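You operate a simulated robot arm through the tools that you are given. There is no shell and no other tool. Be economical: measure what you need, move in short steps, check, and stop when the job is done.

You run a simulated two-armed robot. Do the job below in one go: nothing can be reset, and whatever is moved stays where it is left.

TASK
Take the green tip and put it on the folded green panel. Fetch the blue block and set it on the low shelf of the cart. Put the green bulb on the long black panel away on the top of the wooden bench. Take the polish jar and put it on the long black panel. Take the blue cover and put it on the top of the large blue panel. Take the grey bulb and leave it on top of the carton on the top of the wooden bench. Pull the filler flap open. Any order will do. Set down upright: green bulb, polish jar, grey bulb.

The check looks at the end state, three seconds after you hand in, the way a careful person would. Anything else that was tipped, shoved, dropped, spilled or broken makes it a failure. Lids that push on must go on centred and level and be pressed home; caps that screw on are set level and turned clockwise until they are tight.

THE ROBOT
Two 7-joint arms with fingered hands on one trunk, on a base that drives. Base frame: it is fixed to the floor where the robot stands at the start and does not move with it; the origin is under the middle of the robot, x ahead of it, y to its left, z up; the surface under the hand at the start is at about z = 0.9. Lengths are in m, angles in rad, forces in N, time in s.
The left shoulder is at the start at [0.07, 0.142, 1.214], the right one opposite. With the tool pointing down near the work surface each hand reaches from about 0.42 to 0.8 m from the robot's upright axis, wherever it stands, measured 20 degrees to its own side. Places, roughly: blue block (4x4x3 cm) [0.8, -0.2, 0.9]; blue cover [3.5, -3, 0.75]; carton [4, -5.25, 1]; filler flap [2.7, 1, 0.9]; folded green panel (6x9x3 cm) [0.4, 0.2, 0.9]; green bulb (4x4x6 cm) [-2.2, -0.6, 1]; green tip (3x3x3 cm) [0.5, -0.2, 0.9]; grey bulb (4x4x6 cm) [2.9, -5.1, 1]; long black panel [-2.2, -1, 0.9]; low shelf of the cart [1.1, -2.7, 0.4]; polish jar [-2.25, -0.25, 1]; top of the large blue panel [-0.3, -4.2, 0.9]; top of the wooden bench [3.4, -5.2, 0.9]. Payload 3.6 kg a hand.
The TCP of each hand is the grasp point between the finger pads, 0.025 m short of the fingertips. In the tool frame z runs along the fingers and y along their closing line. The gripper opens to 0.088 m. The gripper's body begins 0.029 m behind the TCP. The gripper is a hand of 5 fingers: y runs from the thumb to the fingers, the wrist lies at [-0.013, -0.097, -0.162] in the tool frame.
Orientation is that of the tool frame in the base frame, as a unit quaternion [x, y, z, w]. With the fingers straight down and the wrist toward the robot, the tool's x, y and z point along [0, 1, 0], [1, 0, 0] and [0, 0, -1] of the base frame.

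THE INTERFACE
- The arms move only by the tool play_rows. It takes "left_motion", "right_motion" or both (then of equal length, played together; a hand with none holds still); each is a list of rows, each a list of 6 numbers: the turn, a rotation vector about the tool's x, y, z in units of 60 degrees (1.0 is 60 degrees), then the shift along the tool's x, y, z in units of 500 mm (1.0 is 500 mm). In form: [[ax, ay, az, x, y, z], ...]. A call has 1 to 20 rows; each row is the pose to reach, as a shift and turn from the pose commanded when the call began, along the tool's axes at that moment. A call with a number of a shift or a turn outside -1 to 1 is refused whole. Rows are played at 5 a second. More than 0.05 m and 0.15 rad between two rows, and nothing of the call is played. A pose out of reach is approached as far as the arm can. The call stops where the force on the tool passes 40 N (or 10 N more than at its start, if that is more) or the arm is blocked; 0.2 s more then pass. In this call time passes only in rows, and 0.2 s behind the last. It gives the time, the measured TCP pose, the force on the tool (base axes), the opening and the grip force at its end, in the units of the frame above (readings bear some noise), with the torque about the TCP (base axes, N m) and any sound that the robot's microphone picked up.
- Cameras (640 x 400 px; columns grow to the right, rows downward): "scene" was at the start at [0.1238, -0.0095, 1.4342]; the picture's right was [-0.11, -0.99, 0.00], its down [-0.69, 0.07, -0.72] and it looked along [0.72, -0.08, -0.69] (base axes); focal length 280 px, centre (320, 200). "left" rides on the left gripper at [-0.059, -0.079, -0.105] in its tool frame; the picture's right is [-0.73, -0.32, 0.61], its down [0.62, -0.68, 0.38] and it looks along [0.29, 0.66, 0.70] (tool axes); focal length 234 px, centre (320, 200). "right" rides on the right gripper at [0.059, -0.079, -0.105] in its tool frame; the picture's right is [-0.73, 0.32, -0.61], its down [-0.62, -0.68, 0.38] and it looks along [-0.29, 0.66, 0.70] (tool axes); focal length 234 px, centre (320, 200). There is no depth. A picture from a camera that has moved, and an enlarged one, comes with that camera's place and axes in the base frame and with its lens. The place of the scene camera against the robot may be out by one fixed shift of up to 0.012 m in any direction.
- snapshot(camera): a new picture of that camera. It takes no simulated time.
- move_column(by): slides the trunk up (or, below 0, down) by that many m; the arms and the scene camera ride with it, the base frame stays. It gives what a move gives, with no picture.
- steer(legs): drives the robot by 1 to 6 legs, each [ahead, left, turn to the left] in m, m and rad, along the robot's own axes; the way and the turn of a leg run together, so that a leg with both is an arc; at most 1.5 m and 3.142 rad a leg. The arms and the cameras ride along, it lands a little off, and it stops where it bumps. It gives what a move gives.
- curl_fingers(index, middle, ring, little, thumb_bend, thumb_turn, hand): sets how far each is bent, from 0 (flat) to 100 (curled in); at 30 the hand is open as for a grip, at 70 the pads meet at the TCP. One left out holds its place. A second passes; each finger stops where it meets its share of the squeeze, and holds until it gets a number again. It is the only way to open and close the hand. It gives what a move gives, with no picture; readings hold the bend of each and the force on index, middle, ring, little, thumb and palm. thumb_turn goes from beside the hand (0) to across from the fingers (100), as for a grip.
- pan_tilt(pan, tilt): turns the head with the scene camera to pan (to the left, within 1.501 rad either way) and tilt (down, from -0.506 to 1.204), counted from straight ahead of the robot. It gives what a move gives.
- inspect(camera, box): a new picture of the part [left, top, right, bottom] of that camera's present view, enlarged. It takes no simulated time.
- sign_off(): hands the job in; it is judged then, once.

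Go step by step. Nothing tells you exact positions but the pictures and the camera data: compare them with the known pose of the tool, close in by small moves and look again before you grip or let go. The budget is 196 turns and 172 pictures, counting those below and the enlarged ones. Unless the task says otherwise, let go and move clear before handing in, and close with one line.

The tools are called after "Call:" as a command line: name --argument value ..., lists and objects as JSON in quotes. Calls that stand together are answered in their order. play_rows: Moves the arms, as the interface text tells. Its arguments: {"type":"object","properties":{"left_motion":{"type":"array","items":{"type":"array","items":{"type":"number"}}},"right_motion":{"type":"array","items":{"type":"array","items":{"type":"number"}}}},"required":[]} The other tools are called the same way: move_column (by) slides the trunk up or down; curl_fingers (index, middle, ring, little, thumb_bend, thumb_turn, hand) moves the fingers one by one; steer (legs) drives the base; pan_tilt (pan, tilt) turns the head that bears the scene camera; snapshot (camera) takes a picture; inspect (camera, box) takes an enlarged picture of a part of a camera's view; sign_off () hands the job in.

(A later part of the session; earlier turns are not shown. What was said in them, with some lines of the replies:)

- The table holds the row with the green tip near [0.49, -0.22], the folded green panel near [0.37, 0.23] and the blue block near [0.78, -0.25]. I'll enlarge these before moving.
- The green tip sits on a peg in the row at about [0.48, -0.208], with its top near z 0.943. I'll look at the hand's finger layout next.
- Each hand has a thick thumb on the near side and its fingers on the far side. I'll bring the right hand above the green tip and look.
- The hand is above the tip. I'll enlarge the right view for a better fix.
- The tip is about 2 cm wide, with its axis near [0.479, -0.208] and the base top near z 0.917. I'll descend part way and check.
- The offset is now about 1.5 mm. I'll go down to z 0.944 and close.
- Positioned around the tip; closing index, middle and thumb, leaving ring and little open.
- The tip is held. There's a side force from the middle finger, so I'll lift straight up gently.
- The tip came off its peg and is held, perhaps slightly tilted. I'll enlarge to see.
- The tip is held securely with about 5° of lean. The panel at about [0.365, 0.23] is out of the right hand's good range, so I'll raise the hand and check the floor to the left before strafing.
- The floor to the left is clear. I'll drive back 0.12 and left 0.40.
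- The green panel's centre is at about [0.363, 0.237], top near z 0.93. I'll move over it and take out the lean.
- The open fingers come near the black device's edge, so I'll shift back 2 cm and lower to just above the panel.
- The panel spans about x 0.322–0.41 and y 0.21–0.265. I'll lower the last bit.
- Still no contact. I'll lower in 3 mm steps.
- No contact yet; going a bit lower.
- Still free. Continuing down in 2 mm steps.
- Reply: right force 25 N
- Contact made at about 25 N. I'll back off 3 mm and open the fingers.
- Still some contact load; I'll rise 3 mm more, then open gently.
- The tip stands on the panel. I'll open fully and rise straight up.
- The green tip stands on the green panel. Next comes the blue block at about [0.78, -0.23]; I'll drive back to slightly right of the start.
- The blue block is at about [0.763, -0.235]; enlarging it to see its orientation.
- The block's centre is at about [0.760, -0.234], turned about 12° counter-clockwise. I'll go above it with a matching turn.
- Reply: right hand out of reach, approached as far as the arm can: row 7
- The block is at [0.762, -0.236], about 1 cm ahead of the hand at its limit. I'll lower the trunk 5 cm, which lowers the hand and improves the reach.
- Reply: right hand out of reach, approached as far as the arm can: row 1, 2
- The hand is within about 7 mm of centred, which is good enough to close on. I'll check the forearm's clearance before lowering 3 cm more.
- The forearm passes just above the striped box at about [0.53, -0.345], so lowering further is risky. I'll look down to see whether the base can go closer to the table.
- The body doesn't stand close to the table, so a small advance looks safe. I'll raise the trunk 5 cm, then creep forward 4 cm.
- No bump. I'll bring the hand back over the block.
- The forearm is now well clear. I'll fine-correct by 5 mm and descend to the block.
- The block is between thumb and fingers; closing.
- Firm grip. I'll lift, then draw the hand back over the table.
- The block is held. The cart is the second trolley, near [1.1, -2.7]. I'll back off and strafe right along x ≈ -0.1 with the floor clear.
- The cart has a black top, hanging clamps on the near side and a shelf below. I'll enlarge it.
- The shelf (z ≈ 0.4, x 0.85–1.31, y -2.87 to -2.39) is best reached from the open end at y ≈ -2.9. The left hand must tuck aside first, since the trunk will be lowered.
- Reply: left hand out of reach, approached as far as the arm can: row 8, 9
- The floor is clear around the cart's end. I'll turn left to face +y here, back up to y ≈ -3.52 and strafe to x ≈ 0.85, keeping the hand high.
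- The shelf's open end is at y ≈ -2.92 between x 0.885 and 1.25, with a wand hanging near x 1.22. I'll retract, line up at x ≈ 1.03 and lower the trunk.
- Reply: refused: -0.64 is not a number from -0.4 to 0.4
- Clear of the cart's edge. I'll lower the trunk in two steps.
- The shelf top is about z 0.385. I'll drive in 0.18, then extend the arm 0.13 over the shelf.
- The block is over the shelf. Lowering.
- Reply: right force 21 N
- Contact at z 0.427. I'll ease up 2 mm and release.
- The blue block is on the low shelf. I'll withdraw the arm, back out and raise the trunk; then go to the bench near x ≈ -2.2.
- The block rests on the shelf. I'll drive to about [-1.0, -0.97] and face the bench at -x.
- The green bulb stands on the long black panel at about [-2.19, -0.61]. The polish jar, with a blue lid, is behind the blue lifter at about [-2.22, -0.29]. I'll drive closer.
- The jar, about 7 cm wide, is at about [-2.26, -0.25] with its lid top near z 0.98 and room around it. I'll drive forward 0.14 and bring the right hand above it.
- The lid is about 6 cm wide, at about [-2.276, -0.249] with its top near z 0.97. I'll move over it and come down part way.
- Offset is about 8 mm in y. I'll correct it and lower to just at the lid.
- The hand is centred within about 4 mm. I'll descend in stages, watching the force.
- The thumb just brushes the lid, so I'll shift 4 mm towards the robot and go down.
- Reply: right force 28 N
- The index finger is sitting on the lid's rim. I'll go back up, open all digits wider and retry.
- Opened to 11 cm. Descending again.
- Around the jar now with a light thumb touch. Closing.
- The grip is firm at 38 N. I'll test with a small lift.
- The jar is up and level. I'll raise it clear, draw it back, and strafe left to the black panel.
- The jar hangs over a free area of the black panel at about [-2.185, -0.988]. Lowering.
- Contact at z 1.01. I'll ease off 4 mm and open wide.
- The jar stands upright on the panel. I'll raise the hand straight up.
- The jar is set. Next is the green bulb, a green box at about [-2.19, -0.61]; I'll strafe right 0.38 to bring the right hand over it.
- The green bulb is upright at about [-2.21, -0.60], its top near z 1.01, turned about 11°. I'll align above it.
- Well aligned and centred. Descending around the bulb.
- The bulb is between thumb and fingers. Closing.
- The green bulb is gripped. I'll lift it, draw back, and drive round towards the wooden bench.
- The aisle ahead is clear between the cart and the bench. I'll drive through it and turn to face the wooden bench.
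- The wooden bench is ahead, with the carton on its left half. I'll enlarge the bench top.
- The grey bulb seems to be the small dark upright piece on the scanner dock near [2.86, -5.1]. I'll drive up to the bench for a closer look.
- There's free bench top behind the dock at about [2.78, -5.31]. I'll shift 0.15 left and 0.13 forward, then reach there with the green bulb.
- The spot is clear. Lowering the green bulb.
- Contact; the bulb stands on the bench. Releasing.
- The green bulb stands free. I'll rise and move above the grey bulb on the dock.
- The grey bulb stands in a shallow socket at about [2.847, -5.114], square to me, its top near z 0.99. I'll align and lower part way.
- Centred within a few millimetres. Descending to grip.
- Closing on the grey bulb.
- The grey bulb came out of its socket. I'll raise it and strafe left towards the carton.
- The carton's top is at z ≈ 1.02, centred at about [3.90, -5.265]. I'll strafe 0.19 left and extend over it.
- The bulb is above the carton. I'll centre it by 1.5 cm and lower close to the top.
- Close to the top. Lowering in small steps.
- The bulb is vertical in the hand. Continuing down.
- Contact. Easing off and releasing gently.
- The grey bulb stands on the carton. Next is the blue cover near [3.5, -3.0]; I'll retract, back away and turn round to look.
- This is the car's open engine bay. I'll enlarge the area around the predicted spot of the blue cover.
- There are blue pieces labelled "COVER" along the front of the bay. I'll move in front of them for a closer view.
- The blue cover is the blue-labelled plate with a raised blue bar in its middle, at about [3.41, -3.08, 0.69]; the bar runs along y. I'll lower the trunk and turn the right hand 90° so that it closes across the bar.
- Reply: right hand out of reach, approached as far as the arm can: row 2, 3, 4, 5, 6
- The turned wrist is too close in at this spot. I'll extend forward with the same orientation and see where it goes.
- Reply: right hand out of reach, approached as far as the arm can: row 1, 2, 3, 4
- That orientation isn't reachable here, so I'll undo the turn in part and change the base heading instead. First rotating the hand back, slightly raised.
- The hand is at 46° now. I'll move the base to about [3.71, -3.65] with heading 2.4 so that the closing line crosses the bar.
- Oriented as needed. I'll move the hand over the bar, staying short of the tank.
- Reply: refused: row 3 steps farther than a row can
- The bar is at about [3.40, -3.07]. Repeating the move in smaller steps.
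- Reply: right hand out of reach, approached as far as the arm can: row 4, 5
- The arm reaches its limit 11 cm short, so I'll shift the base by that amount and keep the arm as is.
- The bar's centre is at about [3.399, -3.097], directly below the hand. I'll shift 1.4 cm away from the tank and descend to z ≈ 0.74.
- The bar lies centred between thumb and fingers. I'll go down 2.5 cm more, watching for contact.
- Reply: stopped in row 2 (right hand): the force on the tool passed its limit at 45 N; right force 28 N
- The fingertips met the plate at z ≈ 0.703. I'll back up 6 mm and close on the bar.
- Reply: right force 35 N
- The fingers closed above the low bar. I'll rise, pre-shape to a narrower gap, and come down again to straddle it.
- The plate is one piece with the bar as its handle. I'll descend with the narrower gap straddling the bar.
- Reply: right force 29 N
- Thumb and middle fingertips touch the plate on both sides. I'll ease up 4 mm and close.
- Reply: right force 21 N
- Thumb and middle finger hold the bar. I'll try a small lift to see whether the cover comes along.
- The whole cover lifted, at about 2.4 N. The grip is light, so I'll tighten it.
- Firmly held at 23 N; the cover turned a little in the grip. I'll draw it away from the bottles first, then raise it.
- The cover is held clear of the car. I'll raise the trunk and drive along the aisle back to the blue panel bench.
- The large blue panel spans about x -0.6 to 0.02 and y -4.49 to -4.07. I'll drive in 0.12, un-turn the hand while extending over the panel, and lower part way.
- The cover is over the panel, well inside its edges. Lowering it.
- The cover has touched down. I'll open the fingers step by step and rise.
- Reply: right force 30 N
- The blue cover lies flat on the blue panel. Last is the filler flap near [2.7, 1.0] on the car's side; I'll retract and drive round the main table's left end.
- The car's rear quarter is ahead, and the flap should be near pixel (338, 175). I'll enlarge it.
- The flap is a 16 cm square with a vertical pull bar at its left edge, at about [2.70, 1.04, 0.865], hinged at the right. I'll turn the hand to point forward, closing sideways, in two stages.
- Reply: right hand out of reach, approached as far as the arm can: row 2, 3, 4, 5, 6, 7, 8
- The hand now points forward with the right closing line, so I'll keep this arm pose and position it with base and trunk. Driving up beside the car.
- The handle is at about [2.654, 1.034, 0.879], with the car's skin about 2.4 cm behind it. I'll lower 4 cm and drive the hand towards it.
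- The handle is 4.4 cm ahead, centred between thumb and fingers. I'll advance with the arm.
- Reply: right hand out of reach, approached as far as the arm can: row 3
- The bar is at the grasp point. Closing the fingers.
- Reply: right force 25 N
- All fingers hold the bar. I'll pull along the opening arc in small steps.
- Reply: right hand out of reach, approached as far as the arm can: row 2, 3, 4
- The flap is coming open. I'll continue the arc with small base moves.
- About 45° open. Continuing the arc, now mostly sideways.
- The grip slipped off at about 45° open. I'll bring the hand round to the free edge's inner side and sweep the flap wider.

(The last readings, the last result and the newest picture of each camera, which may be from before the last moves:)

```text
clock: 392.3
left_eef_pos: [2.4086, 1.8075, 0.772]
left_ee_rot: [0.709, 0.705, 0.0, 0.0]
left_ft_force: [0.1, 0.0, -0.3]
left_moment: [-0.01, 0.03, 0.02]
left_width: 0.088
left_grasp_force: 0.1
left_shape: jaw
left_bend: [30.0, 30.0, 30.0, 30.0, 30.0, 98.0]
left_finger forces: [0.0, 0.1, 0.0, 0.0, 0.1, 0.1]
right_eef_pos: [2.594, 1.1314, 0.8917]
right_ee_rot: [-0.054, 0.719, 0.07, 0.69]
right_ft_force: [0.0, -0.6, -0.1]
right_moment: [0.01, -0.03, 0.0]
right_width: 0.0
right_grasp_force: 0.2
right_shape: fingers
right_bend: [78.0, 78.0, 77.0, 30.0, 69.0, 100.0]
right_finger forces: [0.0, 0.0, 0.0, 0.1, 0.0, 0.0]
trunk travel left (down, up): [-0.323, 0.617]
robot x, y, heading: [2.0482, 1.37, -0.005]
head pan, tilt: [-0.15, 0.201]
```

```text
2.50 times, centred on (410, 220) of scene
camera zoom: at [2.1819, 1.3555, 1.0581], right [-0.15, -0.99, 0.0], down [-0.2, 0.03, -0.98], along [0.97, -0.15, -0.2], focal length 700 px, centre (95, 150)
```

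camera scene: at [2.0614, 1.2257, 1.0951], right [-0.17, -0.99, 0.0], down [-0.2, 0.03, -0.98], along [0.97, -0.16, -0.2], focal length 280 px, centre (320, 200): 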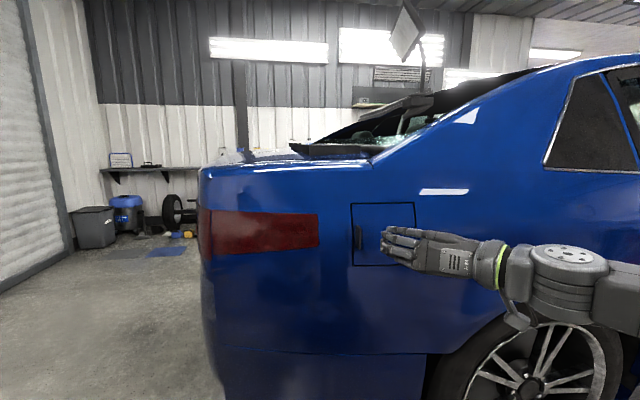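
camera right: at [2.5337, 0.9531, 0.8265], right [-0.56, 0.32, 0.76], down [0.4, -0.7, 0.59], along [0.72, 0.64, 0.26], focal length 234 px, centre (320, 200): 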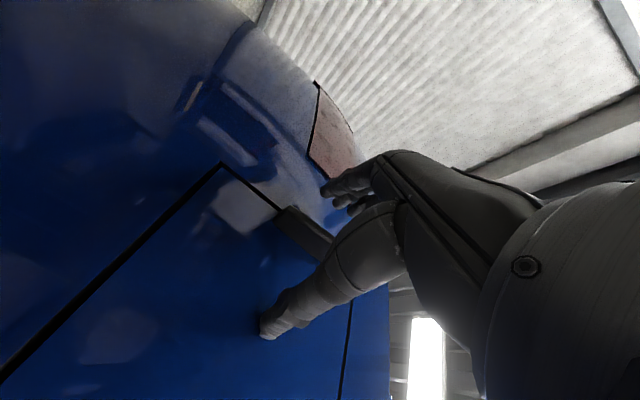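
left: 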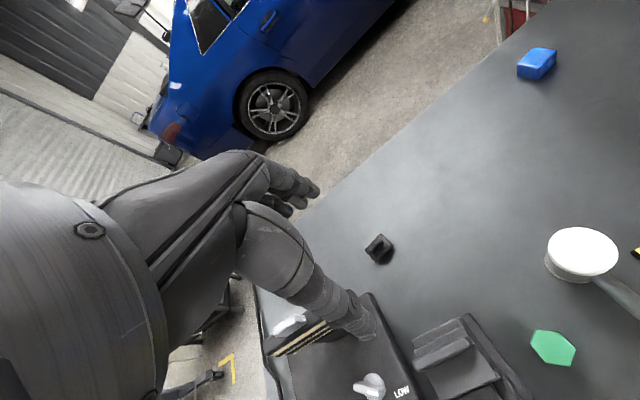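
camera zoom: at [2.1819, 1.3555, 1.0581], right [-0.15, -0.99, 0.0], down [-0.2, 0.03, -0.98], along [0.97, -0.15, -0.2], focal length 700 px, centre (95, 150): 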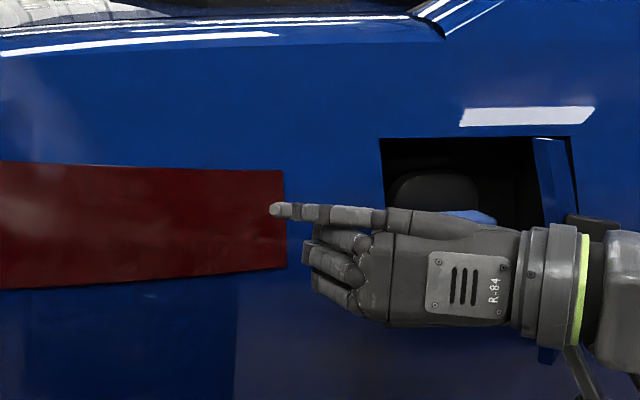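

The hand is on the free-edge side with clearance. Sweeping it right to push the flap wider.

Call:
steer --legs '[[0, -0.1, 0], [0, -0.09, 0]]'

Call:
inspect --camera "scene" --box '[290, 140, 490, 300]'

```text
clock: 393.9
left_eef_pos: [2.4044, 1.6834, 0.7751]
left_ee_rot: [0.71, 0.704, 0.002, 0.001]
left_ft_force: [-0.1, -0.7, 0.0]
left_moment: [0.01, 0.0, -0.02]
left_width: 0.088
left_grasp_force: 0.1
left_shape: jaw
left_bend: [30.0, 30.0, 30.0, 30.0, 30.0, 98.0]
left_finger forces: [0.0, 0.0, 0.0, 0.1, 0.1, 0.1]
right_eef_pos: [2.5885, 1.0094, 0.8955]
right_ee_rot: [-0.061, 0.717, 0.074, 0.691]
right_ft_force: [-13.7, 2.9, 4.0]
right_moment: [-0.3, 0.1, -1.23]
right_width: 0.0
right_grasp_force: 0.0
right_shape: fingers
right_bend: [78.0, 78.0, 77.0, 30.0, 68.0, 100.0]
right_finger forces: [0.1, 0.0, 0.1, 0.0, 0.0, 0.0]
trunk travel left (down, up): [-0.323, 0.617]
robot x, y, heading: [2.0453, 1.2475, -0.005]
head pan, tilt: [-0.15, 0.201]
stopped in leg 2: the robot was blocked; the commanded pose is now the measured one
```

```text
2.50 times, centred on (390, 220) of scene
camera zoom: at [2.1771, 1.2297, 1.0588], right [-0.15, -0.99, 0.0], down [-0.19, 0.03, -0.98], along [0.97, -0.15, -0.2], focal length 700 px, centre (145, 150)
```

zoom: 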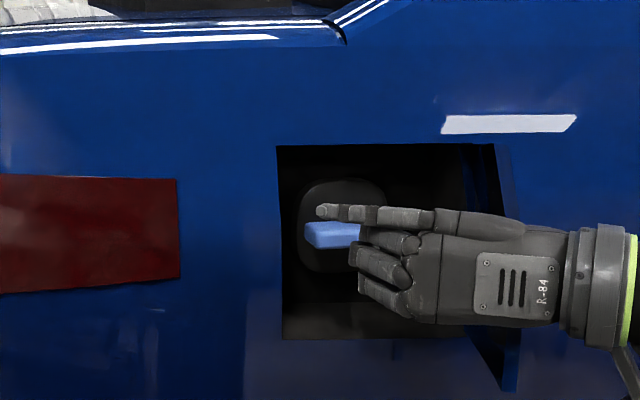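

The flap is at about 63° and its edge is butting against the palm. I'll back off 3 cm, then continue the sweep.

Call:
steer --legs '[[-0.035, 0, 0], [-0.005, -0.05, 0], [0, -0.035, 0]]'

Call:
inspect --camera "scene" --box '[270, 140, 470, 300]'

```text
clock: 395.8
left_eef_pos: [2.3671, 1.5968, 0.7733]
left_ee_rot: [0.708, 0.706, 0.001, -0.001]
left_ft_force: [-0.1, -0.4, -0.6]
left_moment: [0.02, 0.0, -0.01]
left_width: 0.088
left_grasp_force: 0.0
left_shape: jaw
left_bend: [30.0, 30.0, 30.0, 30.0, 30.0, 98.0]
left_finger forces: [0.0, 0.0, 0.0, 0.0, 0.0, 0.0]
right_eef_pos: [2.5508, 0.925, 0.8919]
right_ee_rot: [-0.059, 0.718, 0.073, 0.689]
right_ft_force: [-0.6, -0.7, -0.2]
right_moment: [0.01, -0.01, 0.02]
right_width: 0.0
right_grasp_force: 0.1
right_shape: fingers
right_bend: [78.0, 78.0, 77.0, 30.0, 68.0, 100.0]
right_finger forces: [0.1, 0.1, 0.0, 0.1, 0.0, 0.1]
trunk travel left (down, up): [-0.323, 0.617]
robot x, y, heading: [2.0081, 1.1584, 0.005]
head pan, tilt: [-0.15, 0.201]
```

```text
2.50 times, centred on (370, 220) of scene
camera zoom: at [2.1397, 1.1442, 1.0582], right [-0.15, -0.99, 0.0], down [-0.2, 0.03, -0.98], along [0.97, -0.15, -0.2], focal length 700 px, centre (195, 150)
```

zoom: 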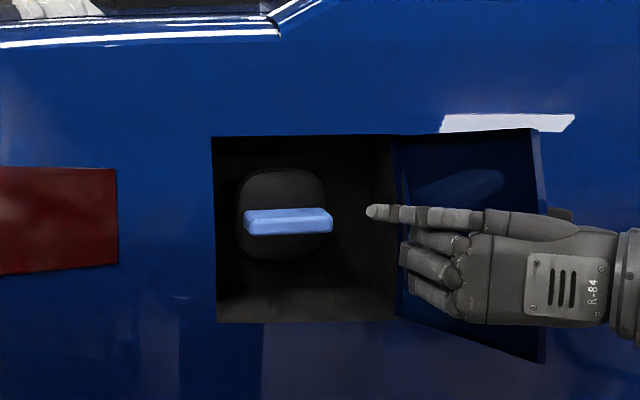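

The flap is swung wide open, past 90°. I'll back straight away and verify.

Call:
steer --legs '[[-0.4, 0, 0]]'

Call:
snapshot --camera "scene"

```text
clock: 398.2
left_eef_pos: [2.0259, 1.5865, 0.7575]
left_ee_rot: [0.742, 0.67, -0.012, -0.006]
left_ft_force: [0.5, 0.3, 0.2]
left_moment: [-0.03, -0.02, -0.04]
left_width: 0.0881
left_grasp_force: 0.1
left_shape: jaw
left_bend: [30.0, 30.0, 30.0, 30.0, 30.0, 98.0]
left_finger forces: [0.0, 0.0, 0.0, 0.1, 0.1, 0.0]
right_eef_pos: [2.1497, 0.9033, 0.8764]
right_ee_rot: [-0.029, 0.731, 0.04, 0.681]
right_ft_force: [0.9, 0.4, -0.3]
right_moment: [0.0, 0.05, 0.01]
right_width: 0.0001
right_grasp_force: 0.0
right_shape: fingers
right_bend: [78.0, 78.0, 77.0, 30.0, 68.0, 100.0]
right_finger forces: [0.1, 0.1, 0.1, 0.0, 0.0, 0.0]
trunk travel left (down, up): [-0.323, 0.617]
robot x, y, heading: [1.6085, 1.1864, -0.089]
head pan, tilt: [-0.15, 0.201]
```

```text
7 pictures are left
camera scene: at [1.766, 1.1592, 1.0515], right [-0.24, -0.97, 0.01], down [-0.22, 0.04, -0.97], along [0.95, -0.24, -0.22], focal length 280 px, centre (320, 200)
```

scene: 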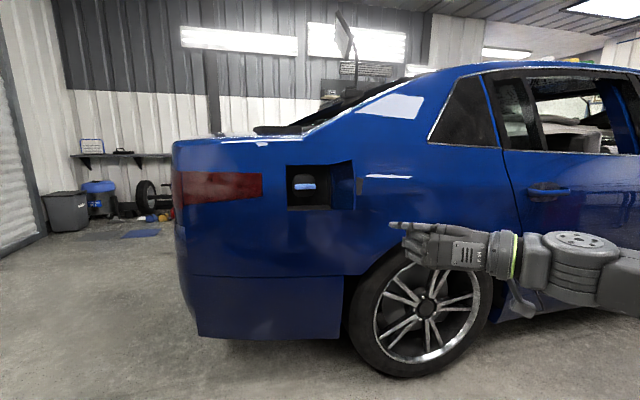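

The flap is open. My heading changed oddly while backing, so the left arm may have touched the stand on the left; I'll look.

Call:
pan_tilt --pan 0.9 --tilt 0.4

Call:
snapshot --camera "scene"

```text
clock: 399.6
left_eef_pos: [2.0241, 1.5829, 0.7616]
left_ee_rot: [0.747, 0.665, -0.009, -0.002]
left_ft_force: [0.4, -0.8, 0.4]
left_moment: [0.02, 0.0, 0.01]
left_width: 0.088
left_grasp_force: 0.0
left_shape: jaw
left_bend: [30.0, 30.0, 30.0, 30.0, 30.0, 98.0]
left_finger forces: [0.1, 0.0, 0.1, 0.0, 0.0, 0.1]
right_eef_pos: [2.1402, 0.9005, 0.8831]
right_ee_rot: [-0.025, 0.728, 0.036, 0.685]
right_ft_force: [0.4, -0.4, -0.2]
right_moment: [-0.01, 0.0, 0.0]
right_width: 0.0
right_grasp_force: 0.1
right_shape: fingers
right_bend: [78.0, 78.0, 77.0, 30.0, 68.0, 100.0]
right_finger forces: [0.0, 0.1, 0.0, 0.0, 0.1, 0.0]
trunk travel left (down, up): [-0.323, 0.617]
robot x, y, heading: [1.6088, 1.1799, -0.106]
head pan, tilt: [0.901, 0.4]
```

```text
6 pictures are left
camera scene: at [1.7321, 1.2498, 1.0361], right [0.72, -0.7, -0.01], down [-0.29, -0.29, -0.91], along [0.63, 0.66, -0.41], focal length 280 px, centre (320, 200)
```

scene: 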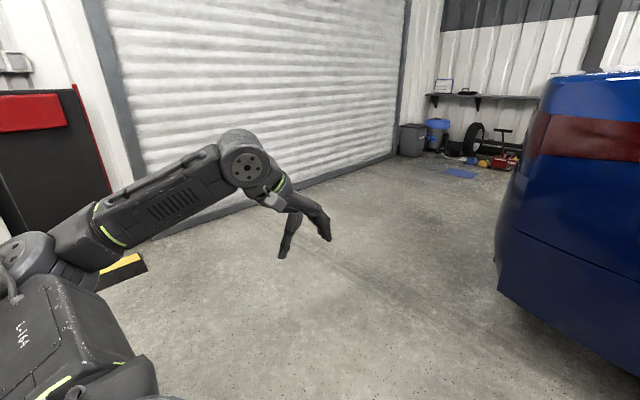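

The left elbow is near the stand. I'll pan further to see its state.

Call:
pan_tilt --pan 1.45 --tilt 0.3

Call:
snapshot --camera "scene"

```text
clock: 400.5
left_eef_pos: [2.0255, 1.584, 0.7617]
left_ee_rot: [0.747, 0.665, -0.01, -0.003]
left_ft_force: [0.7, -0.3, 0.3]
left_moment: [-0.02, 0.01, 0.0]
left_width: 0.0882
left_grasp_force: 0.0
left_shape: jaw
left_bend: [30.0, 30.0, 30.0, 30.0, 30.0, 98.0]
left_finger forces: [0.0, 0.0, 0.0, 0.0, 0.1, 0.0]
right_eef_pos: [2.1412, 0.8994, 0.8842]
right_ee_rot: [-0.026, 0.727, 0.036, 0.685]
right_ft_force: [-0.1, -0.1, -0.5]
right_moment: [0.01, 0.0, 0.01]
right_width: 0.0
right_grasp_force: 0.1
right_shape: fingers
right_bend: [78.0, 78.0, 77.0, 30.0, 68.0, 100.0]
right_finger forces: [0.0, 0.0, 0.0, 0.1, 0.1, 0.0]
trunk travel left (down, up): [-0.323, 0.617]
robot x, y, heading: [1.6078, 1.1824, -0.102]
head pan, tilt: [1.45, 0.3]
```

```text
5 pictures are left
camera scene: at [1.6883, 1.2751, 1.0462], right [0.98, -0.22, -0.02], down [-0.08, -0.3, -0.95], along [0.2, 0.93, -0.31], focal length 280 px, centre (320, 200)
```

scene: 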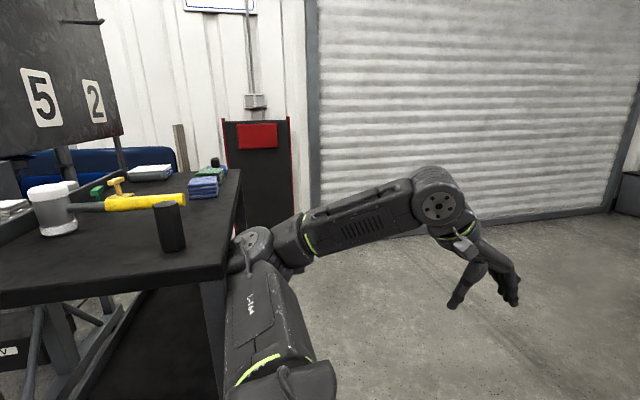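

The left elbow rests against the stand's edge; everything on it still stands. I'll drive gently forward to free the elbow and check again.

Call:
steer --legs '[[0.12, -0.03, 0]]'

Call:
snapshot --camera "scene"

```text
clock: 401.8
left_eef_pos: [2.1238, 1.5428, 0.7731]
left_ee_rot: [0.743, 0.67, 0.0, 0.001]
left_ft_force: [-0.8, -1.2, -0.2]
left_moment: [0.03, 0.01, -0.01]
left_width: 0.0881
left_grasp_force: 0.0
left_shape: jaw
left_bend: [30.0, 30.0, 30.0, 30.0, 30.0, 98.0]
left_finger forces: [0.1, 0.0, 0.0, 0.0, 0.0, 0.0]
right_eef_pos: [2.2467, 0.8576, 0.8913]
right_ee_rot: [-0.027, 0.72, 0.042, 0.692]
right_ft_force: [-0.9, 0.0, 0.6]
right_moment: [-0.01, 0.02, 0.03]
right_width: 0.0001
right_grasp_force: 0.1
right_shape: fingers
right_bend: [78.0, 78.0, 77.0, 30.0, 68.0, 100.0]
right_finger forces: [0.1, 0.0, 0.0, 0.0, 0.0, 0.1]
trunk travel left (down, up): [-0.323, 0.617]
robot x, y, heading: [1.7237, 1.1427, -0.093]
head pan, tilt: [1.45, 0.3]
```

```text
4 pictures are left
camera scene: at [1.7855, 1.2265, 1.0489], right [0.98, -0.21, 0.0], down [-0.06, -0.29, -0.96], along [0.2, 0.93, -0.3], focal length 280 px, centre (320, 200)
```

scene: 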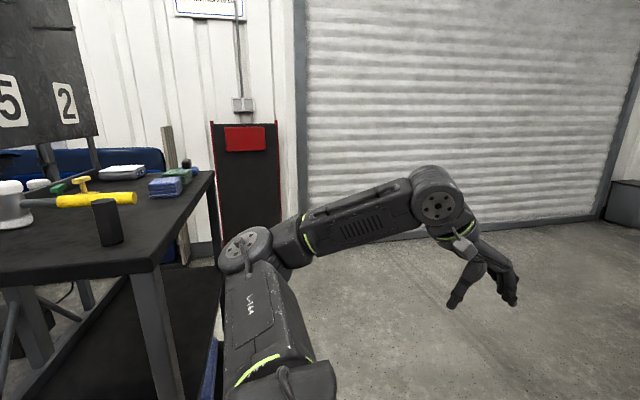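

The elbow is free, and the stand and everything on it are where they were. All seven jobs are finished and both hands are clear, so I'm handing in.

Call:
sign_off

```text
The job is handed in.
```

I finished all seven tasks and handed in. The tip, block, green bulb, jar, cover and grey bulb are in their places, with both bulbs and the jar upright, and the filler flap is open past 90°. While I backed away from the car, my left elbow pressed against a stand; I freed it, and a check showed the stand hadn't moved and nothing on it had tipped.
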